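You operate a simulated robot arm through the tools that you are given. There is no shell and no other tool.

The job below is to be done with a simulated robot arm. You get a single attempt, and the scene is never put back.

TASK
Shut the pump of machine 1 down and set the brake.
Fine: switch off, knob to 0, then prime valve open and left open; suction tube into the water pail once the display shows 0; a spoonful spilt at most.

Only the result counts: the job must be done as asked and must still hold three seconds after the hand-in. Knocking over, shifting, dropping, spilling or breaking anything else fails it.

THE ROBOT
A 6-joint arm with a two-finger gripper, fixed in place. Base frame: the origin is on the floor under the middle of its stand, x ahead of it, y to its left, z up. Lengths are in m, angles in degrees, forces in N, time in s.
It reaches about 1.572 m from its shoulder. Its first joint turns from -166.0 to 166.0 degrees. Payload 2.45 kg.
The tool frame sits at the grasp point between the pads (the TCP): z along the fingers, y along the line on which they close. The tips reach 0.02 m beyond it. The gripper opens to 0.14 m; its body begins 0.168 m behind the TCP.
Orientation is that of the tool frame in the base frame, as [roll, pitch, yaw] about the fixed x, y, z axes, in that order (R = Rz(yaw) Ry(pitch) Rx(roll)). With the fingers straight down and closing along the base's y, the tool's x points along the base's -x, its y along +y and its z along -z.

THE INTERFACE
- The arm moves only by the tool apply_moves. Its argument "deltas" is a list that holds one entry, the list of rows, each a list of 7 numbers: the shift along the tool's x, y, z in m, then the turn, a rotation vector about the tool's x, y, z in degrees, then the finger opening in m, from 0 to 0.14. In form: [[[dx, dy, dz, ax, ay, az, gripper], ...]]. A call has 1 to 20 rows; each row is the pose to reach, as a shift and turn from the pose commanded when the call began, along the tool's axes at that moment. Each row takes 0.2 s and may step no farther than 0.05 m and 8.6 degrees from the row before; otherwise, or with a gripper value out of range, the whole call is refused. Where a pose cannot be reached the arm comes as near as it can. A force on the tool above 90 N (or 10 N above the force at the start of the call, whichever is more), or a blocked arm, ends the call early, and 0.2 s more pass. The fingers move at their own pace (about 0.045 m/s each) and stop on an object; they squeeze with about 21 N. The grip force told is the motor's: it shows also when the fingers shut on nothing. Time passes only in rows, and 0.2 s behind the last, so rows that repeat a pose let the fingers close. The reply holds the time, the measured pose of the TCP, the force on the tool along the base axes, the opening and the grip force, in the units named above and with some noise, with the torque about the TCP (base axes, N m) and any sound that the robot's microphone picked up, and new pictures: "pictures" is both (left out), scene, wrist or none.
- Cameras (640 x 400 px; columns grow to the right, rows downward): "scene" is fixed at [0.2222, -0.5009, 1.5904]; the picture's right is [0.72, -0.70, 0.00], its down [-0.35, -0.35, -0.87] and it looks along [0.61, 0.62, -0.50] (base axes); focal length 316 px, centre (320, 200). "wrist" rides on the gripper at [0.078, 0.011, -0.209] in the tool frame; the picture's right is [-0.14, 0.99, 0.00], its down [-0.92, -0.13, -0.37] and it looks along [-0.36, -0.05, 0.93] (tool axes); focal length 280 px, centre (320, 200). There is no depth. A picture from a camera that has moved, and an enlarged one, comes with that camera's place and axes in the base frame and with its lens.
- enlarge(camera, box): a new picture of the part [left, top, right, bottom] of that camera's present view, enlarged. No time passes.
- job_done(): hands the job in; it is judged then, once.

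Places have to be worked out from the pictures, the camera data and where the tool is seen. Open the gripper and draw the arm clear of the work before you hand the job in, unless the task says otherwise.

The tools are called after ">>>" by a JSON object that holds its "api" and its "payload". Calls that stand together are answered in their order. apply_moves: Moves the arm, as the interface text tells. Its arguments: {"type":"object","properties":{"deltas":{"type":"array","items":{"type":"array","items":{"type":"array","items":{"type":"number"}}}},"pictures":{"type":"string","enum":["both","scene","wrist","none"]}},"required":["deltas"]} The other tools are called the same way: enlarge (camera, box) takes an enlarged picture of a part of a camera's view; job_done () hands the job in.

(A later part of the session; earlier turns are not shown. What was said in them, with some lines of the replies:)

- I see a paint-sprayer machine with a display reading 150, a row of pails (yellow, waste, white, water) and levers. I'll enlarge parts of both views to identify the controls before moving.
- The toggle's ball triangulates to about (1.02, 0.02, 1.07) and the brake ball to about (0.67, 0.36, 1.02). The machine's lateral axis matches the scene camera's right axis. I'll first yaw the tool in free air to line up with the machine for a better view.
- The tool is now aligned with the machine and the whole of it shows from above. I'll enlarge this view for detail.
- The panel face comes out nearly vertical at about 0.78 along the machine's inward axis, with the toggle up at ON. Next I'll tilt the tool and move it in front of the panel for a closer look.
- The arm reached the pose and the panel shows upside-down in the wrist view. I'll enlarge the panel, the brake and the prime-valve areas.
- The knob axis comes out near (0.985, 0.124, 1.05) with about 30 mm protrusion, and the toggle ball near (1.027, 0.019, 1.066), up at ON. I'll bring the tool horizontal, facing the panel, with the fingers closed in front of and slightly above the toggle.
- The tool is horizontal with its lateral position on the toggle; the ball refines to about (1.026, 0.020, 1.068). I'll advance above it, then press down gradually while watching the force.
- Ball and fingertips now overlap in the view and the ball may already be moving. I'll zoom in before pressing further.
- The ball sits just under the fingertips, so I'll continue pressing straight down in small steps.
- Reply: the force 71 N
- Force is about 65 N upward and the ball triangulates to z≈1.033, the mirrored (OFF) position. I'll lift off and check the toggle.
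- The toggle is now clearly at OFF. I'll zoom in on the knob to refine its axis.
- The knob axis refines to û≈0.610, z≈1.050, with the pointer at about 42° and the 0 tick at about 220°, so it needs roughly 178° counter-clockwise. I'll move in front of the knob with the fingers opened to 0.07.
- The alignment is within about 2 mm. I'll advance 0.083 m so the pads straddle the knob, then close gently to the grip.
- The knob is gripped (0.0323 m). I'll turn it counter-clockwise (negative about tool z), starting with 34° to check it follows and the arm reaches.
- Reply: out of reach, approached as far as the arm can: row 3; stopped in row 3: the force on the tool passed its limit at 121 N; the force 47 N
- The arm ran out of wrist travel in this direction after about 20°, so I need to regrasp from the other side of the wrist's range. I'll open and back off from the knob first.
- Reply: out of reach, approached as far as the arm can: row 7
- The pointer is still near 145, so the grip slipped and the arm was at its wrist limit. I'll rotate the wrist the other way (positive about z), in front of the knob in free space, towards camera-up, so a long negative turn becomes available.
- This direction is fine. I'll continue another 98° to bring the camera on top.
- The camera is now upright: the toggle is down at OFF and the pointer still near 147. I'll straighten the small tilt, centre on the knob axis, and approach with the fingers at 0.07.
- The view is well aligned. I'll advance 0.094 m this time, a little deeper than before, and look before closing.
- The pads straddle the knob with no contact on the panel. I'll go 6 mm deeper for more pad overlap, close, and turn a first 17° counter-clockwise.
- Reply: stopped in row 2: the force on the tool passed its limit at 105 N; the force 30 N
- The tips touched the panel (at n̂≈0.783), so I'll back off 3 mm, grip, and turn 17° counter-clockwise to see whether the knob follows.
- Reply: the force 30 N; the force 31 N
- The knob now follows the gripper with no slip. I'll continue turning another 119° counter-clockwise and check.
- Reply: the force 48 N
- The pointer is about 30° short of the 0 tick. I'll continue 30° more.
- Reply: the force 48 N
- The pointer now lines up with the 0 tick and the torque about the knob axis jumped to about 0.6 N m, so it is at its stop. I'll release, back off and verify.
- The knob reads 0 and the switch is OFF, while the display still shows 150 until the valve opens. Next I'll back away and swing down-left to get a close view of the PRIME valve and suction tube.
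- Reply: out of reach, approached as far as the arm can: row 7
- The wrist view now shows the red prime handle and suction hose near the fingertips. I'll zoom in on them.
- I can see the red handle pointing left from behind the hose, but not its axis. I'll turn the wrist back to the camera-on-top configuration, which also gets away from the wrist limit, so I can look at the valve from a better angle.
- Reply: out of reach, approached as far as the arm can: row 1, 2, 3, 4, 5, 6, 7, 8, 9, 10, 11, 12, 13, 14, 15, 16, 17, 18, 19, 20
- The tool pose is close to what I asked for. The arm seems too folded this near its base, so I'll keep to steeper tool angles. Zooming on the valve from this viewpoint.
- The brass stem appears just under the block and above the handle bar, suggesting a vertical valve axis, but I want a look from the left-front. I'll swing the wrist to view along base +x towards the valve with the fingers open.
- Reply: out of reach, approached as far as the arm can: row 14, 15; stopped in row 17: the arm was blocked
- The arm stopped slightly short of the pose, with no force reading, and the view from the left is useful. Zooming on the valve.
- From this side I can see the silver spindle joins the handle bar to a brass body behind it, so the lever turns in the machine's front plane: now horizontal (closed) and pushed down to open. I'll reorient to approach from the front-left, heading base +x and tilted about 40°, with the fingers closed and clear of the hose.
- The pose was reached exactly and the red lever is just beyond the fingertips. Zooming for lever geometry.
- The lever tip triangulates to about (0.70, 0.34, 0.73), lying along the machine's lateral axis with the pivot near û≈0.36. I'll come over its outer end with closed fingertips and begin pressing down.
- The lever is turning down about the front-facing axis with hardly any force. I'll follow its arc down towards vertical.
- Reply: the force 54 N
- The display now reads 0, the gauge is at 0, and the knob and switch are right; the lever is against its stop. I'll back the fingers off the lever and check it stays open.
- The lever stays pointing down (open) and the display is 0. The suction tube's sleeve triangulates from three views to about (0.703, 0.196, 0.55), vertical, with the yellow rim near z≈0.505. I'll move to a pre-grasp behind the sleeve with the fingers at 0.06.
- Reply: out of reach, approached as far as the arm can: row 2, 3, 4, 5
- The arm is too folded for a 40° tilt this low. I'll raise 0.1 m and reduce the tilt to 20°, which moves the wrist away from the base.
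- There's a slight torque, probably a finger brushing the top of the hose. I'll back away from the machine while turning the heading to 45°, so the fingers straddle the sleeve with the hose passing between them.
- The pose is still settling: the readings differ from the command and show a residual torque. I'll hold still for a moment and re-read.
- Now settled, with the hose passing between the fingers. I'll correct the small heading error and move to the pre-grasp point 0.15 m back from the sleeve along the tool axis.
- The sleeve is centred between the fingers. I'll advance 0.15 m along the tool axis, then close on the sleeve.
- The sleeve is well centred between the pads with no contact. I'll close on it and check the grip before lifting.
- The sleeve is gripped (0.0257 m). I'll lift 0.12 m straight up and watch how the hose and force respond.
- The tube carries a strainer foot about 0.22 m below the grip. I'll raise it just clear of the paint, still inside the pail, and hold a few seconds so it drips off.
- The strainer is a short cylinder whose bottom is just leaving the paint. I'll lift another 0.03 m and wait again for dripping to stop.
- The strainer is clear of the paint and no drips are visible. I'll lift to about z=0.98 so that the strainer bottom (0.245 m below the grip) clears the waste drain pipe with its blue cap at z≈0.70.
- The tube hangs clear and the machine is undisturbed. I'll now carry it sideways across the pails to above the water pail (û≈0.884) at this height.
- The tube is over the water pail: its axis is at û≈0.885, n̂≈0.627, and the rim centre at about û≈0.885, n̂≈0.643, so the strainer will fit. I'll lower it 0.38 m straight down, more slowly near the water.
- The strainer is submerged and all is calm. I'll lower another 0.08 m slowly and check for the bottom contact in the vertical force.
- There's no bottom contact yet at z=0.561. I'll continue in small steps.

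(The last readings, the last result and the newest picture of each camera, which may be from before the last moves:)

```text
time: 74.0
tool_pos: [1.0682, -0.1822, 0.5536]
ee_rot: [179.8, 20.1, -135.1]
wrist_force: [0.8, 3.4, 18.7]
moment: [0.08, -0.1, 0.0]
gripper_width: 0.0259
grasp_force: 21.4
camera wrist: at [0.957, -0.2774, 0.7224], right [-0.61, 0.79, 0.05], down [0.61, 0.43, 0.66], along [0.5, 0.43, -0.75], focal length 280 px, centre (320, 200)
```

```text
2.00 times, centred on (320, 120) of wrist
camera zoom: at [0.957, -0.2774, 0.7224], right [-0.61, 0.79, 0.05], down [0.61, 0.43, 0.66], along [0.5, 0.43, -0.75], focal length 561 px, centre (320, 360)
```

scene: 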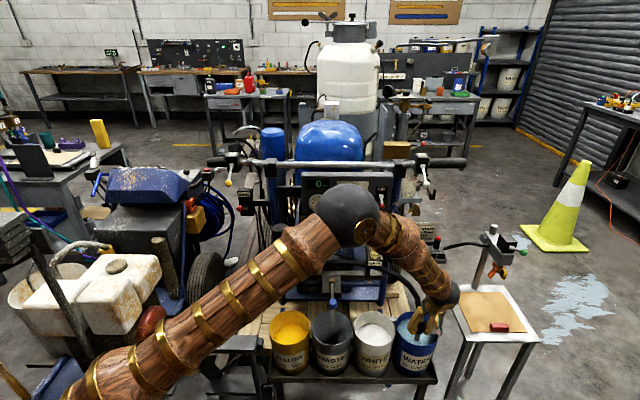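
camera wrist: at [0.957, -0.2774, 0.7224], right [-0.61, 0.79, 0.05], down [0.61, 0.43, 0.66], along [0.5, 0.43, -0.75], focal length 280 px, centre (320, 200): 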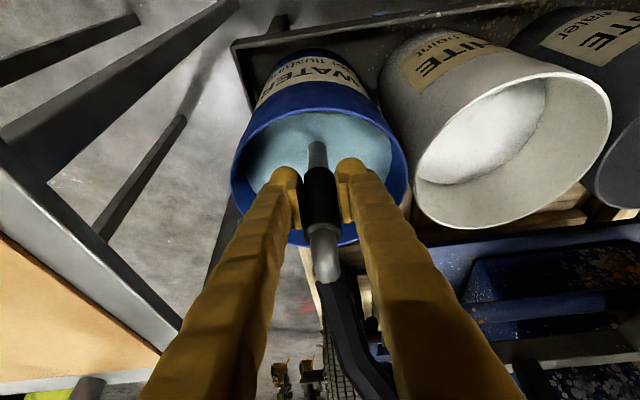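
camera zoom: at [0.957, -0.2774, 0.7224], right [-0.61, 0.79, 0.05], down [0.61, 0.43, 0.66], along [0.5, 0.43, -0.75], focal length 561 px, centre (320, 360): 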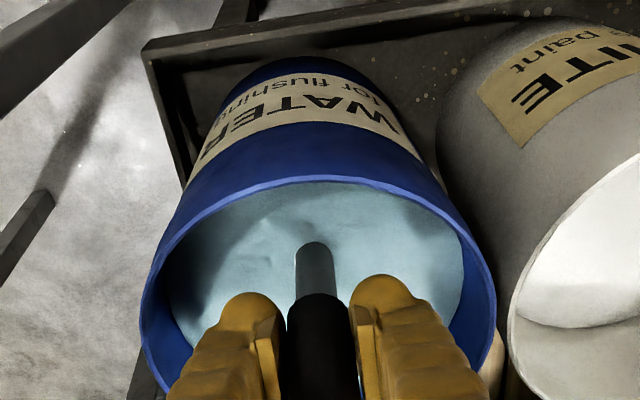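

The foot is on the pail bottom (force now +19 N upward). I'll ease up 3 mm, then open the fingers and check that the tube stands.

>>> {"api": "apply_moves", "payload": {"deltas": [[[-0.001, 0, -0.0028, 0, 0, 0, 0], [-0.001, 0, -0.0028, 0, 0, 0, 0.03], [-0.001, 0, -0.0028, 0, 0, 0, 0.04], [-0.001, 0, -0.0028, 0, 0, 0, 0.05], [-0.001, 0, -0.0028, 0, 0, 0, 0.06], [-0.001, 0, -0.0028, 0, 0, 0, 0.06], [-0.001, 0, -0.0028, 0, 0, 0, 0.06]]], "pictures": "both"}}

>>> {"api": "enlarge", "payload": {"camera": "wrist", "box": [200, 20, 440, 260]}}

>>> {"api": "enlarge", "payload": {"camera": "scene", "box": [340, 220, 480, 390]}}

```text
time: 75.5
tool_pos: [1.0678, -0.1828, 0.5543]
ee_rot: [179.9, 20.0, -135.0]
wrist_force: [-0.1, -0.5, 0.4]
moment: [0.0, 0.0, -0.04]
gripper_width: 0.06
grasp_force: 0.0
camera wrist: at [0.9571, -0.2776, 0.7249], right [-0.61, 0.79, 0.05], down [0.61, 0.43, 0.66], along [0.5, 0.43, -0.75], focal length 280 px, centre (320, 200)
```

scene: 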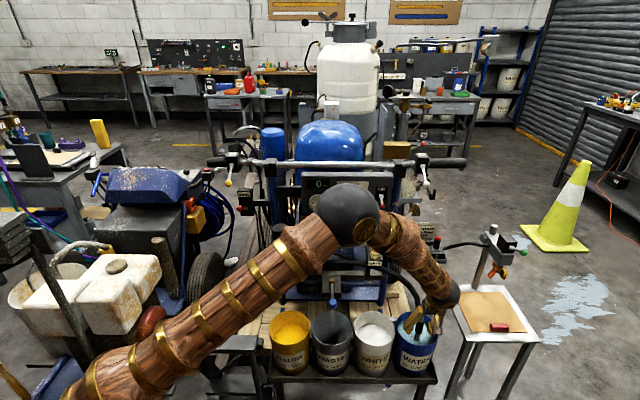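
wrist: 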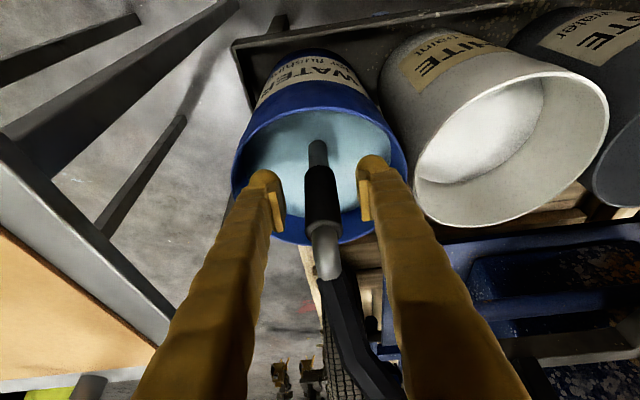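

```text
1.67 times, centred on (320, 140) of wrist
camera zoom: at [0.9571, -0.2776, 0.7249], right [-0.61, 0.79, 0.05], down [0.61, 0.43, 0.66], along [0.5, 0.43, -0.75], focal length 467 px, centre (320, 300)
```

zoom: 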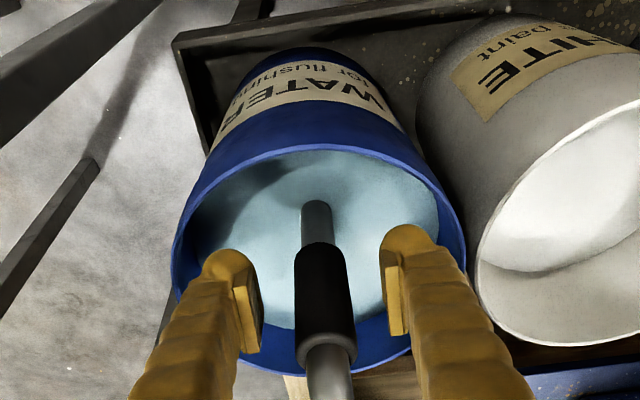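

```text
2.35 times, centred on (410, 305) of scene
camera zoom: at [0.2222, -0.5009, 1.5904], right [0.72, -0.7, 0.0], down [-0.35, -0.35, -0.87], along [0.61, 0.62, -0.5], focal length 744 px, centre (108, -47)
```

zoom: 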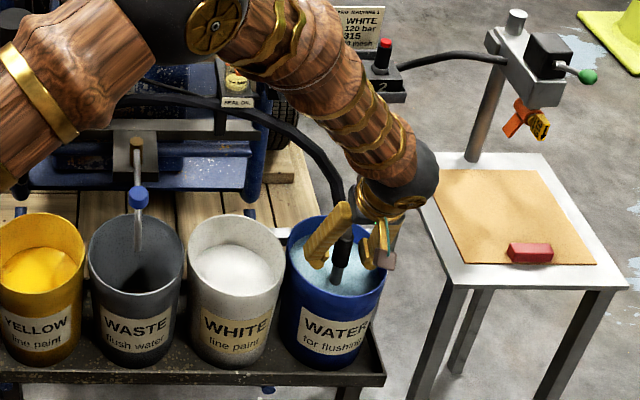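

The tube stands upright on its own in the water. I'll retreat along the tool axis and confirm it stays.

>>> {"api": "apply_moves", "payload": {"deltas": [[[0, 0, -0.03, 0, 0, 0, 0.065], [0, 0, -0.07, 0, 0, 0, 0.065], [0, 0, -0.11, 0, 0, 0, 0.065], [0, 0, -0.155, 0, 0, 0, 0.065], [0, 0, -0.2, 0, 0, 0, 0.065], [0, 0, -0.245, 0, 0, 0, 0.065], [0, 0, -0.29, 0, 0, 0, 0.065], [0, 0, -0.33, 0, 0, 0, 0.065]]], "pictures": "both"}}

>>> {"api": "enlarge", "payload": {"camera": "scene", "box": [260, 220, 480, 390]}}

>>> {"api": "enlarge", "payload": {"camera": "scene", "box": [220, 140, 420, 270]}}

```text
time: 77.3
tool_pos: [0.9888, -0.2619, 0.866]
ee_rot: [180.0, 20.0, -135.1]
wrist_force: [0.2, 0.1, 0.2]
moment: [-0.02, 0.0, -0.05]
gripper_width: 0.065
grasp_force: 0.0
camera wrist: at [0.878, -0.3569, 1.0357], right [-0.61, 0.79, 0.05], down [0.62, 0.43, 0.66], along [0.5, 0.43, -0.75], focal length 280 px, centre (320, 200)
```

scene: 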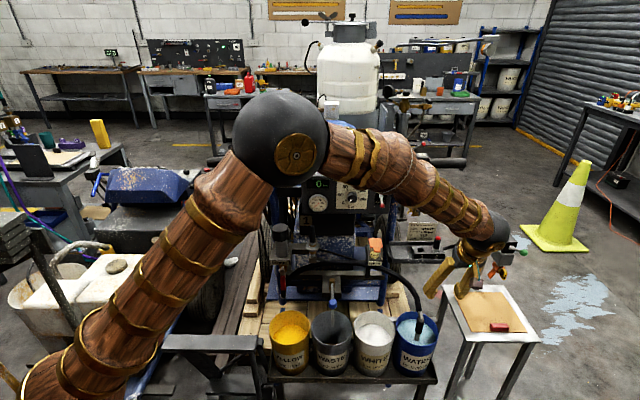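
wrist: 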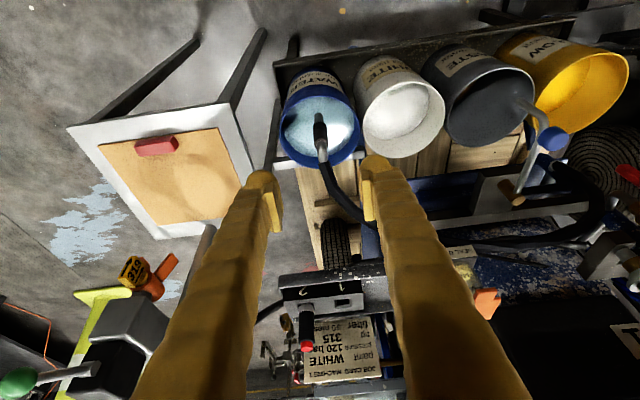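

```text
2.35 times, centred on (370, 305) of scene
camera zoom: at [0.2222, -0.5009, 1.5904], right [0.72, -0.7, 0.0], down [-0.35, -0.35, -0.87], along [0.61, 0.62, -0.5], focal length 744 px, centre (202, -47)
```

zoom: 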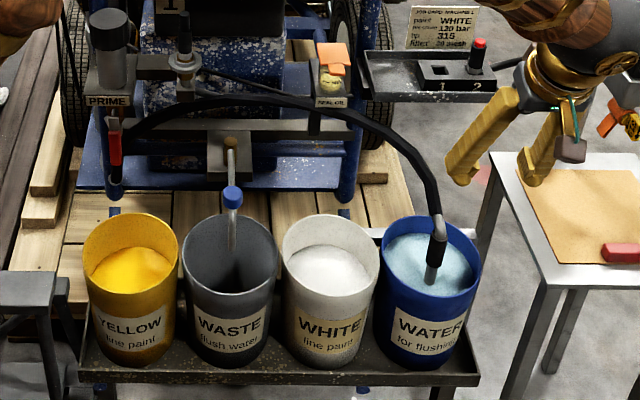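

```text
3.08 times, centred on (320, 205) of scene
camera zoom: at [0.2222, -0.5009, 1.5904], right [0.72, -0.7, 0.0], down [-0.35, -0.35, -0.87], along [0.61, 0.62, -0.5], focal length 973 px, centre (320, 185)
```

zoom: 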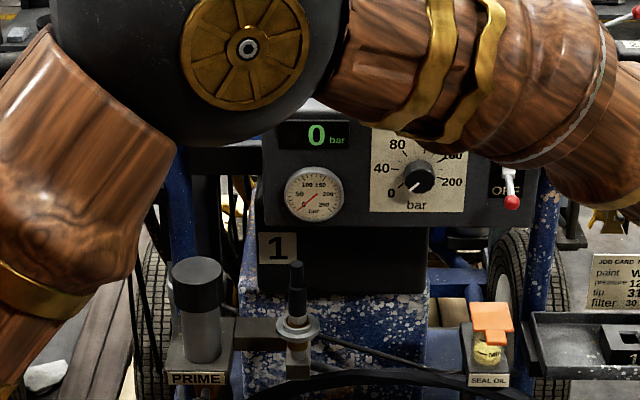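

The tube stands in the water pail, the lever is down, the knob at 0, the switch OFF and the display at 0. The last item is the brake lever: pivot near (0.726, 0.410, 0.98), ball near (0.671, 0.358, 1.025), so it points outward and up. I'll move to view it from the front and above.

>>> {"api": "apply_moves", "payload": {"deltas": [[[-0.0105, 0.0408, -0.0138, 0, 0, 0, 0.07], [-0.0209, 0.0816, -0.0275, 0, 0, 0, 0.08], [-0.0314, 0.1224, -0.0413, 0, 0, 0, 0.1], [-0.0419, 0.1633, -0.055, 0, 0, 0, 0.12], [-0.0523, 0.2041, -0.0688, 0, 0, 0, 0.14], [-0.0628, 0.2449, -0.0826, 0, 0, 0, 0.14], [-0.0732, 0.2857, -0.0963, 0, 0, 0, 0.14], [-0.0837, 0.3265, -0.1101, 0, 0, 0, 0.14], [-0.0942, 0.3673, -0.1239, 0, 0, 0, 0.14], [-0.1046, 0.4081, -0.1376, 0, 0, 0, 0.14], [-0.1151, 0.4489, -0.1514, 0, 0, 0, 0.14], [-0.1256, 0.4898, -0.1652, 0, 0, 0, 0.14], [-0.136, 0.5306, -0.1789, 0, 0, 0, 0.14], [-0.1465, 0.5714, -0.1927, 0, 0, 0, 0.14], [-0.157, 0.6122, -0.2064, 0, 0, 0, 0.14], [-0.1674, 0.653, -0.2202, 0, 0, 0, 0.14], [-0.1674, 0.653, -0.2202, 0, 0, 0, 0.14]]], "pictures": "both"}}

>>> {"api": "enlarge", "payload": {"camera": "wrist", "box": [250, 130, 420, 300]}}

>>> {"api": "enlarge", "payload": {"camera": "scene", "box": [210, 140, 310, 240]}}

```text
time: 81.0
tool_pos: [0.5848, 0.2569, 1.1302]
ee_rot: [179.9, 19.8, -135.1]
wrist_force: [-0.6, -0.5, -0.3]
moment: [-0.05, 0.01, 0.02]
gripper_width: 0.14
grasp_force: 0.1
camera wrist: at [0.4745, 0.163, 1.3003], right [-0.61, 0.79, 0.05], down [0.61, 0.43, 0.66], along [0.5, 0.43, -0.75], focal length 280 px, centre (320, 200)
```

scene: 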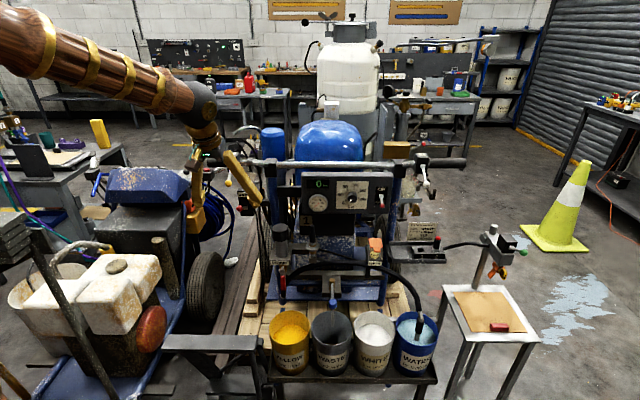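
wrist: 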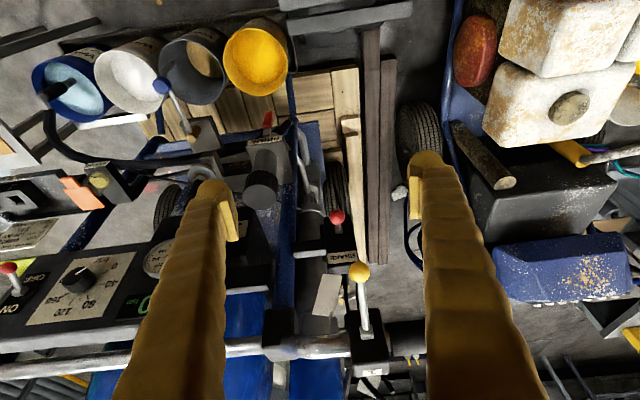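

```text
2.35 times, centred on (335, 215) of wrist
camera zoom: at [0.4745, 0.163, 1.3003], right [-0.61, 0.79, 0.05], down [0.61, 0.43, 0.66], along [0.5, 0.43, -0.75], focal length 660 px, centre (285, 165)
```

zoom: 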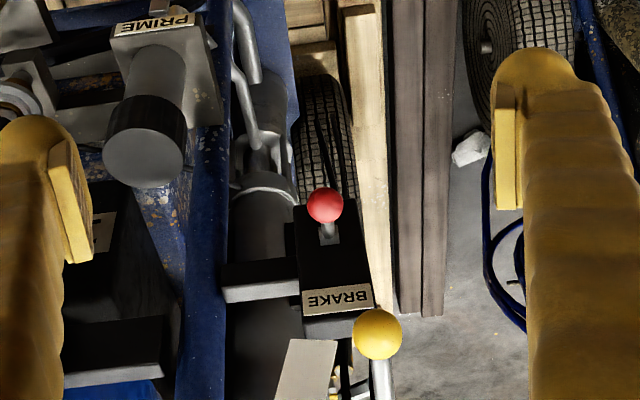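

```text
4.00 times, centred on (260, 190) of scene
camera zoom: at [0.2222, -0.5009, 1.5904], right [0.72, -0.7, 0.0], down [-0.35, -0.35, -0.87], along [0.61, 0.62, -0.5], focal length 1265 px, centre (560, 240)
```

zoom: 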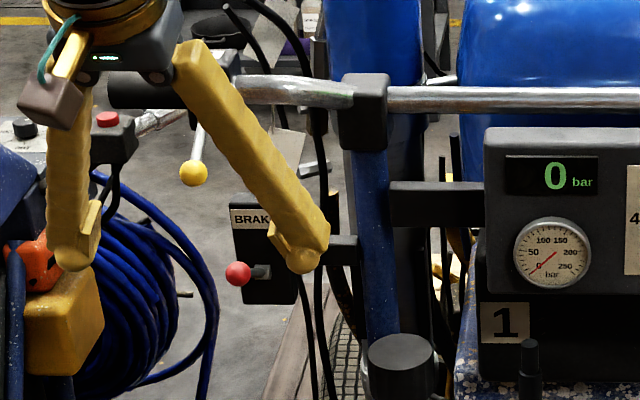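

The wrist view shows the brake ball with a yellow-ball lever about 0.1 m above it, so coming straight down would hit that. I'll close the fingers and turn the tool nearly horizontal, coming from the front-right (heading about 70°), so it can slide in between the two.

>>> {"api": "apply_moves", "payload": {"deltas": [[[-0.0003, -0.0088, 0.0031, -2.5, -6.3, -2.7, 0.12], [-0.0006, -0.0176, 0.0063, -4.9, -12.7, -5.4, 0.1], [-0.0009, -0.0264, 0.0094, -7.4, -19, -8.1, 0.08], [-0.0012, -0.0352, 0.0126, -9.9, -25.3, -10.8, 0.06], [-0.0015, -0.044, 0.0157, -12.4, -31.6, -13.5, 0.04], [-0.0018, -0.0528, 0.0189, -14.8, -38, -16.2, 0.02], [-0.0021, -0.0616, 0.022, -17.3, -44.3, -18.9, 0.0], [-0.0021, -0.0616, 0.022, -17.3, -44.3, -18.9, 0.0], [-0.0021, -0.0616, 0.022, -17.3, -44.3, -18.9, 0.0], [-0.0021, -0.0616, 0.022, -17.3, -44.3, -18.9, 0.0]]], "pictures": "both"}}

```text
time: 83.2
tool_pos: [0.6362, 0.2217, 1.1105]
ee_rot: [179.9, 65.1, -110.2]
wrist_force: [0.4, 0.2, -0.5]
moment: [0.02, 0.01, -0.03]
gripper_width: 0.0
grasp_force: 20.6
camera wrist: at [0.5483, 0.0156, 1.1278], right [-0.91, 0.4, 0.13], down [0.14, 0.01, 0.99], along [0.39, 0.92, -0.06], focal length 280 px, centre (320, 200)
```

scene: 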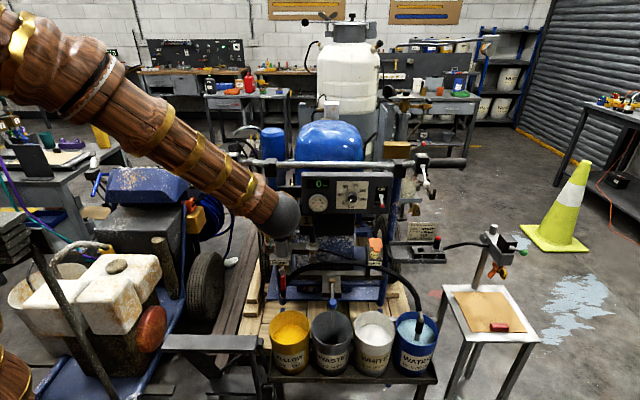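
wrist: 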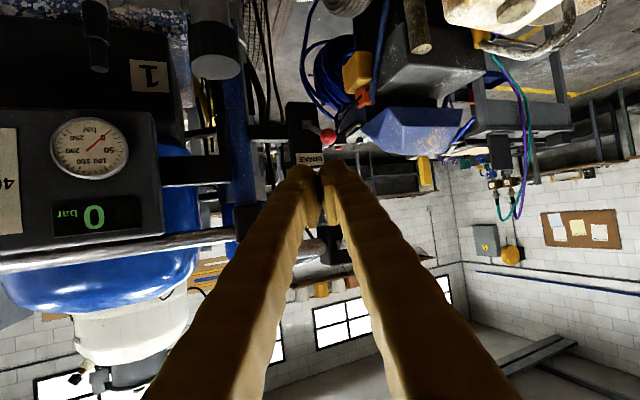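

The pose was reached exactly, and the brake ball appears just beyond the fingertips. Zooming to check clearances.

>>> {"api": "enlarge", "payload": {"camera": "wrist", "box": [260, 90, 400, 270]}}

>>> {"api": "enlarge", "payload": {"camera": "scene", "box": [210, 140, 310, 240]}}

```text
2.22 times, centred on (330, 180) of wrist
camera zoom: at [0.5483, 0.0156, 1.1278], right [-0.91, 0.4, 0.13], down [0.14, 0.01, 0.99], along [0.39, 0.92, -0.06], focal length 623 px, centre (298, 244)
```

zoom: 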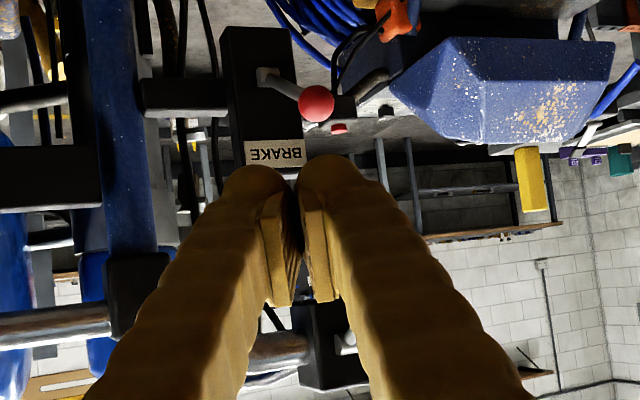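

```text
4.00 times, centred on (260, 190) of scene
camera zoom: at [0.2222, -0.5009, 1.5904], right [0.72, -0.7, 0.0], down [-0.35, -0.35, -0.87], along [0.61, 0.62, -0.5], focal length 1265 px, centre (560, 240)
```

zoom: 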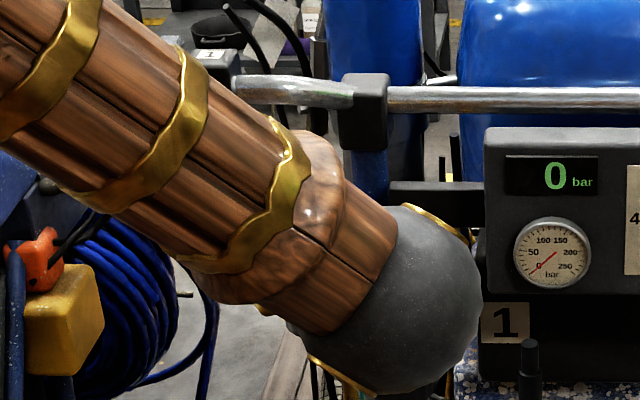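

The ball is confirmed at (0.671, 0.358, 1.025). The yellow ball is hidden behind the fingers at the present height, so I'll lower first to z≈1.068 while still short of the lever, and look again.

>>> {"api": "apply_moves", "payload": {"deltas": [[[0.0154, 0.0008, 0.0174, 0, 0, 0, 0], [0.0307, 0.0015, 0.0348, 0, 0, 0, 0], [0.0307, 0.0015, 0.0348, 0, 0, 0, 0]]], "pictures": "wrist"}}

>>> {"api": "enlarge", "payload": {"camera": "wrist", "box": [260, 90, 400, 270]}}

```text
time: 84.0
tool_pos: [0.6409, 0.238, 1.0683]
ee_rot: [179.8, 65.2, -110.3]
wrist_force: [-0.4, 0.0, -0.1]
moment: [0.0, 0.02, -0.04]
gripper_width: 0.0
grasp_force: 20.9
camera wrist: at [0.5533, 0.0332, 1.0855], right [-0.91, 0.4, 0.13], down [0.14, 0.01, 0.99], along [0.39, 0.92, -0.06], focal length 280 px, centre (320, 200)
```

wrist: 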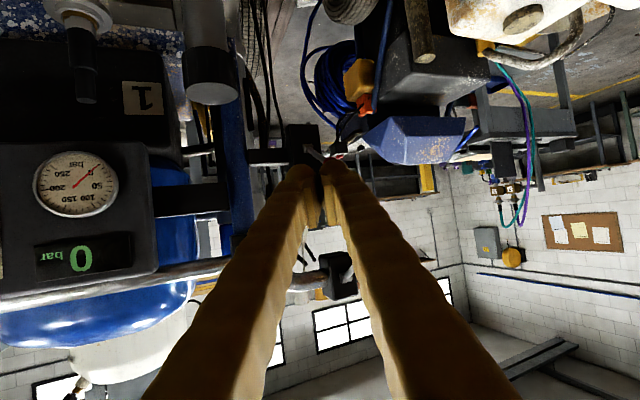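

```text
2.22 times, centred on (330, 180) of wrist
camera zoom: at [0.5533, 0.0332, 1.0855], right [-0.91, 0.4, 0.13], down [0.14, 0.01, 0.99], along [0.39, 0.92, -0.06], focal length 623 px, centre (298, 244)
```

zoom: 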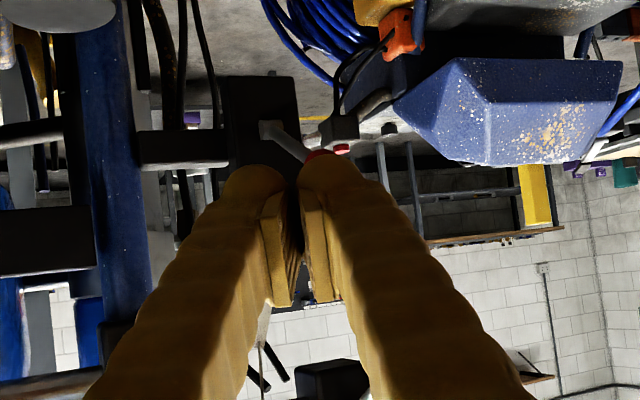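

I'll slide in over the brake ball at z≈1.074, between the two balls, then check the force before pressing.

>>> {"api": "apply_moves", "payload": {"deltas": [[[-0.0137, 0.0031, 0.0258, 0, 0, 0, 0], [-0.0274, 0.0063, 0.0517, 0, 0, 0, 0], [-0.0411, 0.0095, 0.0775, 0, 0, 0, 0], [-0.0548, 0.0126, 0.1033, 0, 0, 0, 0], [-0.0548, 0.0126, 0.1033, 0, 0, 0, 0]]], "pictures": "both"}}

>>> {"api": "enlarge", "payload": {"camera": "wrist", "box": [240, 70, 400, 270]}}

>>> {"api": "enlarge", "payload": {"camera": "scene", "box": [210, 140, 310, 240]}}

```text
time: 85.2
tool_pos: [0.6696, 0.3515, 1.0732]
ee_rot: [179.8, 65.2, -110.3]
wrist_force: [-0.9, -0.2, -0.4]
moment: [0.01, 0.0, -0.03]
gripper_width: 0.0
grasp_force: 20.8
camera wrist: at [0.5822, 0.1477, 1.0915], right [-0.91, 0.4, 0.13], down [0.14, 0.01, 0.99], along [0.39, 0.92, -0.06], focal length 280 px, centre (320, 200)
```

scene: 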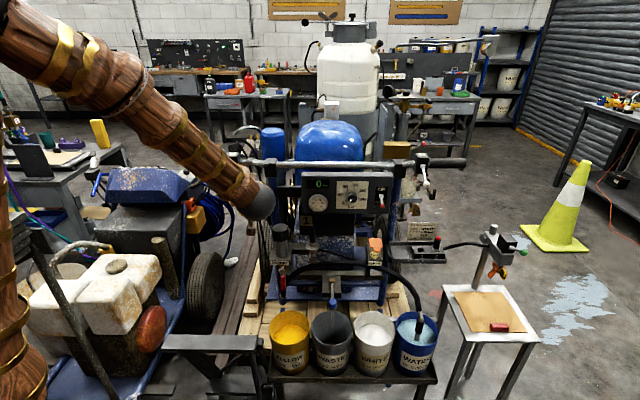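
wrist: 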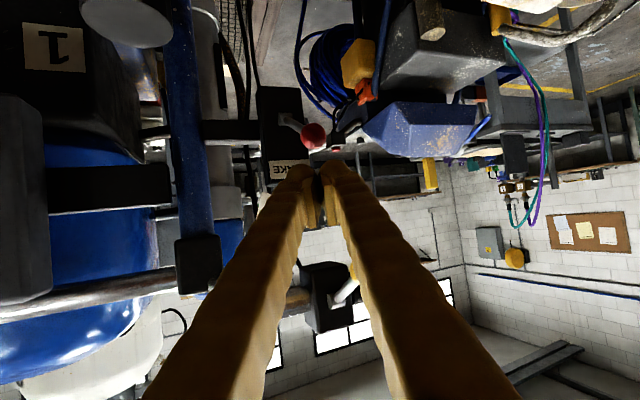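

```text
2.00 times, centred on (320, 170) of wrist
camera zoom: at [0.5822, 0.1477, 1.0915], right [-0.91, 0.4, 0.13], down [0.14, 0.01, 0.99], along [0.39, 0.92, -0.06], focal length 561 px, centre (320, 260)
```

zoom: 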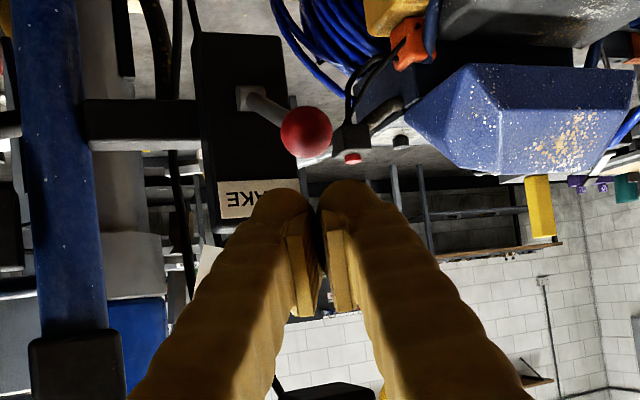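

```text
4.00 times, centred on (260, 190) of scene
camera zoom: at [0.2222, -0.5009, 1.5904], right [0.72, -0.7, 0.0], down [-0.35, -0.35, -0.87], along [0.61, 0.62, -0.5], focal length 1265 px, centre (560, 240)
```

zoom: 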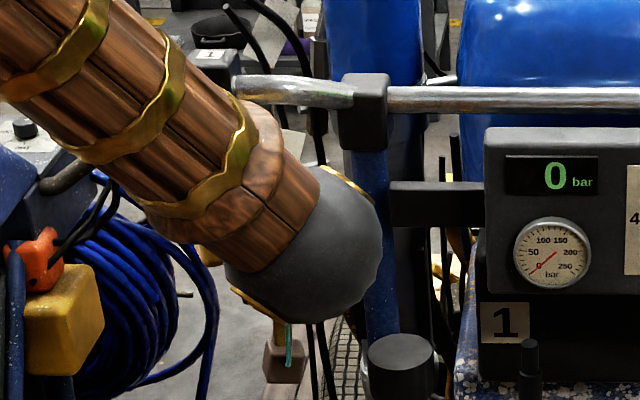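

The fingertips are above the brake ball with clear gaps and no force. I'll press straight down gradually.

>>> {"api": "apply_moves", "payload": {"deltas": [[[0.0109, 0, 0.0051, 0, 0, 0, 0], [0.0218, 0, 0.0101, 0, 0, 0, 0], [0.0326, 0, 0.0152, 0, 0, 0, 0], [0.0435, 0, 0.0203, 0, 0, 0, 0], [0.0544, 0, 0.0254, 0, 0, 0, 0], [0.0653, 0, 0.0304, 0, 0, 0, 0], [0.0725, 0, 0.0338, 0, 0, 0, 0]]], "pictures": "wrist"}}

>>> {"api": "enlarge", "payload": {"camera": "wrist", "box": [240, 70, 400, 270]}}

```text
time: 86.8
tool_pos: [0.6699, 0.3519, 0.9946]
ee_rot: [179.8, 65.1, -110.3]
wrist_force: [-0.3, -0.1, -0.9]
moment: [-0.02, 0.0, -0.02]
gripper_width: 0.0001
grasp_force: 21.0
camera wrist: at [0.582, 0.1476, 1.0111], right [-0.91, 0.4, 0.13], down [0.14, 0.01, 0.99], along [0.39, 0.92, -0.06], focal length 280 px, centre (320, 200)
```

wrist: 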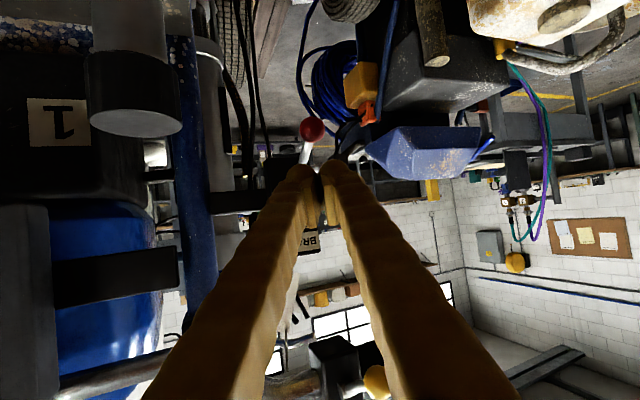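

```text
2.00 times, centred on (320, 170) of wrist
camera zoom: at [0.582, 0.1476, 1.0111], right [-0.91, 0.4, 0.13], down [0.14, 0.01, 0.99], along [0.39, 0.92, -0.06], focal length 561 px, centre (320, 260)
```

zoom: 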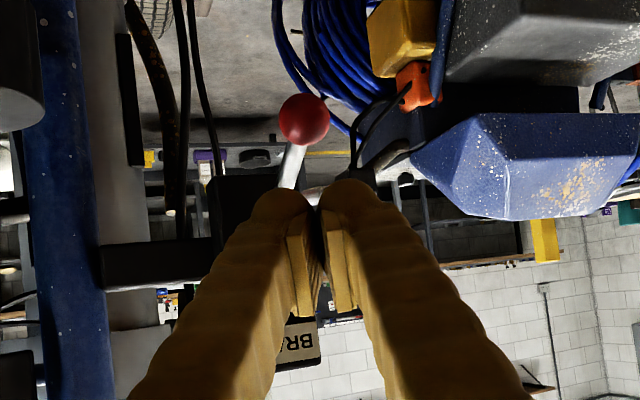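

The lever snapped down: the ball now triangulates to z≈0.939, mirrored below the pivot, with no force left. I'll back straight out horizontally and verify it.

>>> {"api": "apply_moves", "payload": {"deltas": [[[0.0124, -0.0032, -0.0265, 0, 0, 0, 0], [0.0247, -0.0063, -0.0529, 0, 0, 0, 0], [0.0371, -0.0095, -0.0794, 0, 0, 0, 0], [0.0494, -0.0126, -0.1058, 0, 0, 0, 0], [0.0618, -0.0158, -0.1323, 0, 0, 0, 0], [0.0618, -0.0158, -0.1323, 0, 0, 0, 0]]], "pictures": "both"}}

>>> {"api": "enlarge", "payload": {"camera": "wrist", "box": [240, 40, 420, 220]}}

>>> {"api": "enlarge", "payload": {"camera": "scene", "box": [210, 140, 310, 240]}}

```text
time: 88.2
tool_pos: [0.6347, 0.2101, 0.9949]
ee_rot: [179.8, 65.2, -110.4]
wrist_force: [-0.8, 0.8, 0.2]
moment: [0.0, 0.03, 0.0]
gripper_width: 0.0002
grasp_force: 20.8
camera wrist: at [0.5467, 0.0049, 1.0117], right [-0.91, 0.39, 0.13], down [0.14, 0.01, 0.99], along [0.39, 0.92, -0.06], focal length 280 px, centre (320, 200)
```

scene: 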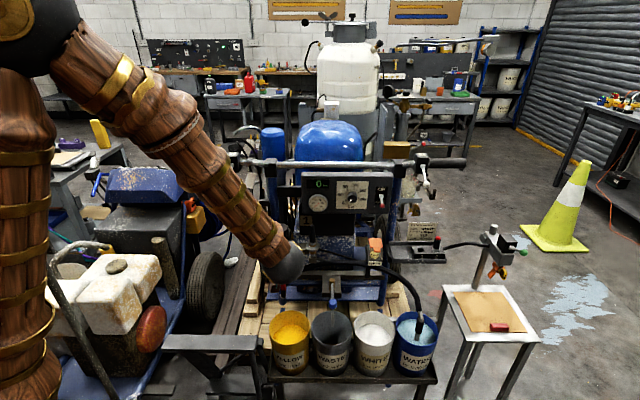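
wrist: 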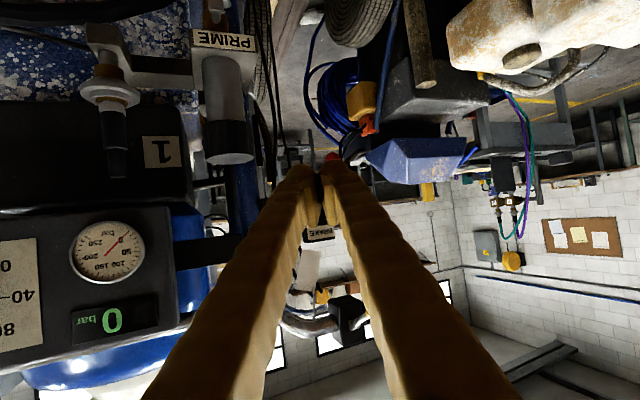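

```text
2.22 times, centred on (330, 130) of wrist
camera zoom: at [0.5467, 0.0049, 1.0117], right [-0.91, 0.39, 0.13], down [0.14, 0.01, 0.99], along [0.39, 0.92, -0.06], focal length 623 px, centre (298, 356)
```

zoom: 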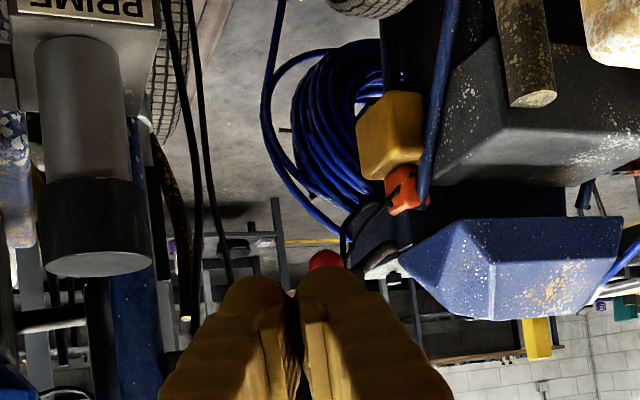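

```text
4.00 times, centred on (260, 190) of scene
camera zoom: at [0.2222, -0.5009, 1.5904], right [0.72, -0.7, 0.0], down [-0.35, -0.35, -0.87], along [0.61, 0.62, -0.5], focal length 1265 px, centre (560, 240)
```

zoom: 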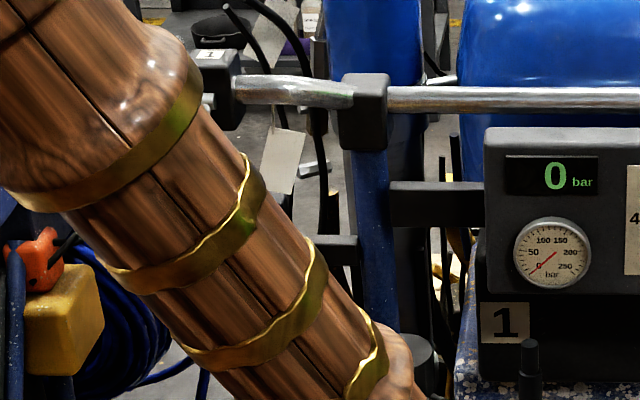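

The ball is partly hidden by the fingers here. I'll back further out and up with the gripper opening, to see everything clearly.

>>> {"api": "apply_moves", "payload": {"deltas": [[[-0.0141, -0.0095, -0.0354, 0, 0, 0, 0.03], [-0.0283, -0.019, -0.0708, 0, 0, 0, 0.06], [-0.0424, -0.0285, -0.1062, 0, 0, 0, 0.08], [-0.0566, -0.038, -0.1416, 0, 0, 0, 0.1], [-0.0707, -0.0475, -0.177, 0, 0, 0, 0.12], [-0.0849, -0.057, -0.2124, 0, 0, 0, 0.14], [-0.099, -0.0665, -0.2478, 0, 0, 0, 0.14], [-0.1132, -0.076, -0.2832, 0, 0, 0, 0.14], [-0.1273, -0.0855, -0.3186, 0, 0, 0, 0.14], [-0.1273, -0.0855, -0.3186, 0, 0, 0, 0.14]]], "pictures": "both"}}

>>> {"api": "enlarge", "payload": {"camera": "wrist", "box": [240, 40, 420, 220]}}

>>> {"api": "enlarge", "payload": {"camera": "scene", "box": [210, 140, 310, 240]}}

>>> {"api": "enlarge", "payload": {"camera": "scene", "box": [220, 220, 480, 400]}}

```text
time: 90.3
tool_pos: [0.633, -0.0407, 1.2443]
ee_rot: [179.8, 65.0, -110.3]
wrist_force: [0.0, -1.0, -0.9]
moment: [0.0, -0.04, 0.03]
gripper_width: 0.1403
grasp_force: 0.0
camera wrist: at [0.5448, -0.2465, 1.2619], right [-0.91, 0.4, 0.13], down [0.14, 0.01, 0.99], along [0.39, 0.92, -0.06], focal length 280 px, centre (320, 200)
```

scene: 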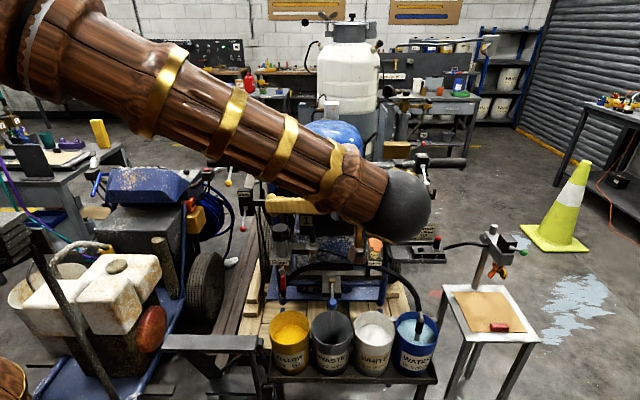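
wrist: 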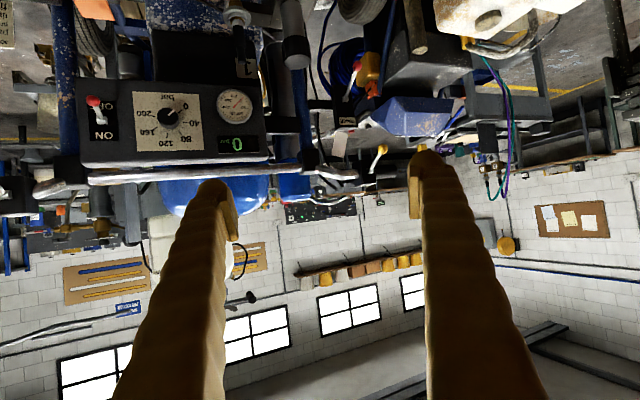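

```text
2.22 times, centred on (330, 130) of wrist
camera zoom: at [0.5448, -0.2465, 1.2619], right [-0.91, 0.4, 0.13], down [0.14, 0.01, 0.99], along [0.39, 0.92, -0.06], focal length 623 px, centre (298, 356)
```

zoom: 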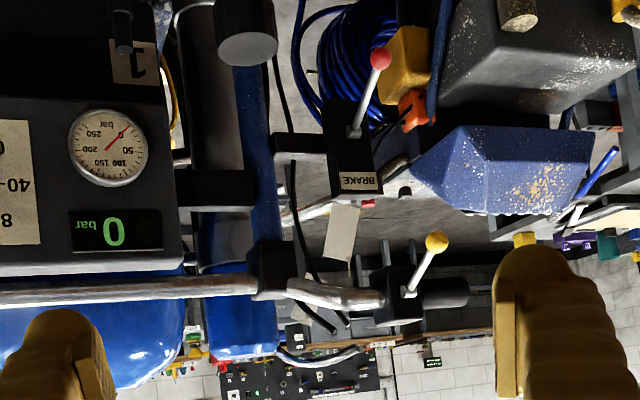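

```text
4.00 times, centred on (260, 190) of scene
camera zoom: at [0.2222, -0.5009, 1.5904], right [0.72, -0.7, 0.0], down [-0.35, -0.35, -0.87], along [0.61, 0.62, -0.5], focal length 1265 px, centre (560, 240)
```

zoom: 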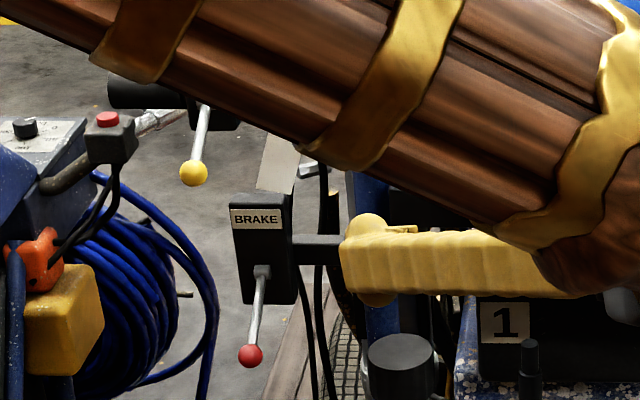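

```text
2.22 times, centred on (350, 310) of scene
camera zoom: at [0.2222, -0.5009, 1.5904], right [0.72, -0.7, 0.0], down [-0.35, -0.35, -0.87], along [0.61, 0.62, -0.5], focal length 703 px, centre (253, -44)
```

zoom: 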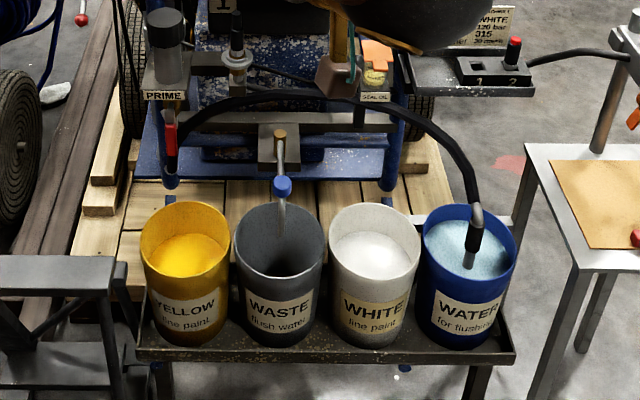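

The brake lever is clearly down now, the tube is in the water pail and the pail tray is undisturbed. I'll do a final check of the panel and prime lever.

>>> {"api": "enlarge", "payload": {"camera": "wrist", "box": [60, 60, 280, 200]}}

>>> {"api": "enlarge", "payload": {"camera": "scene", "box": [250, 230, 330, 310]}}

>>> {"api": "enlarge", "payload": {"camera": "scene", "box": [380, 280, 460, 370]}}

```text
2.86 times, centred on (170, 130) of wrist
camera zoom: at [0.5448, -0.2465, 1.2619], right [-0.91, 0.4, 0.13], down [0.14, 0.01, 0.99], along [0.39, 0.92, -0.06], focal length 801 px, centre (749, 400)
```

zoom: 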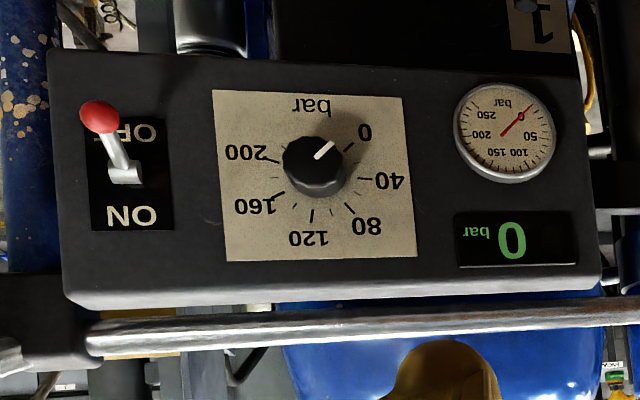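

```text
5.00 times, centred on (290, 270) of scene
camera zoom: at [0.2222, -0.5009, 1.5904], right [0.72, -0.7, 0.0], down [-0.35, -0.35, -0.87], along [0.61, 0.62, -0.5], focal length 1581 px, centre (470, -150)
```

zoom: 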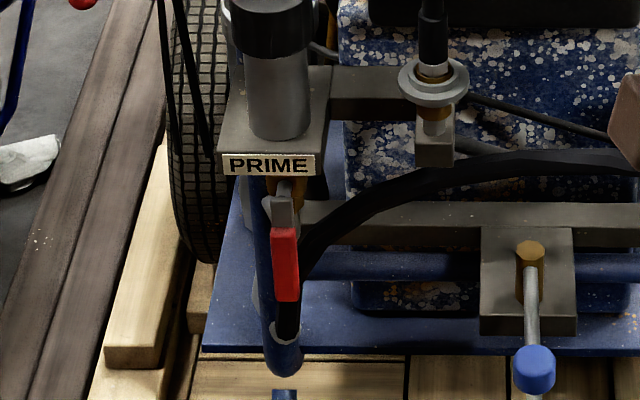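

```text
4.44 times, centred on (420, 325) of scene
camera zoom: at [0.2222, -0.5009, 1.5904], right [0.72, -0.7, 0.0], down [-0.35, -0.35, -0.87], along [0.61, 0.62, -0.5], focal length 1405 px, centre (-124, -356)
```

zoom: 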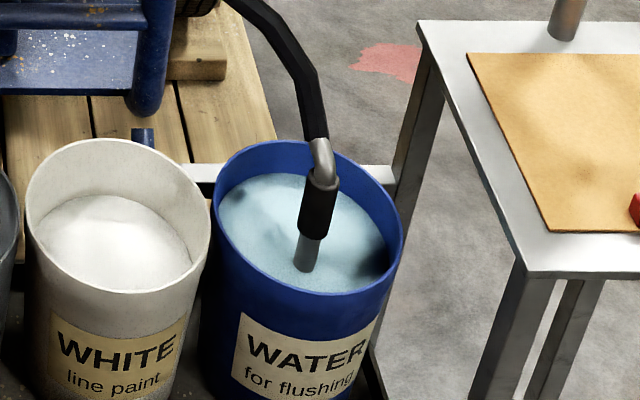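

Everything checks out: switch OFF, knob on 0, display 0, prime lever down (open), suction tube standing in the water pail, brake lever down, gripper open and arm clear. I'm handing the job in.

>>> {"api": "job_done", "payload": {}}

```text
The job is handed in.
```

I shut machine 1's pump down, set its brake and handed the job in; I have not been told the verdict. I did the steps in the order you gave, with the brake last.

- **Switch:** the toggle is down at OFF.
- **Knob:** the pointer is on 0 and against its stop. On my first try the grip slipped, so I regrasped and turned it the rest of the way.
- **Prime valve:** the red lever is pushed down against its stop and left there. I took down as open because the display and gauge dropped from 150 bar to 0 when it moved.
- **Suction tube:** I moved it only after the display showed 0. I held the strainer over the yellow pail for several seconds to drain, then stood it on the bottom of the water pail. I saw no spills.
- **Brake:** the lever snapped from up to down. The box has no set/released marking, so down as "set" is my reading of it.

During the first knob attempts the force limit stopped the arm twice: 121 N while turning the knob and 105 N against the panel. A finger also lightly brushed the suction hose before I moved the tube. Nothing looked moved or damaged in the final pictures. The gripper is open and the arm is clear of the machine.
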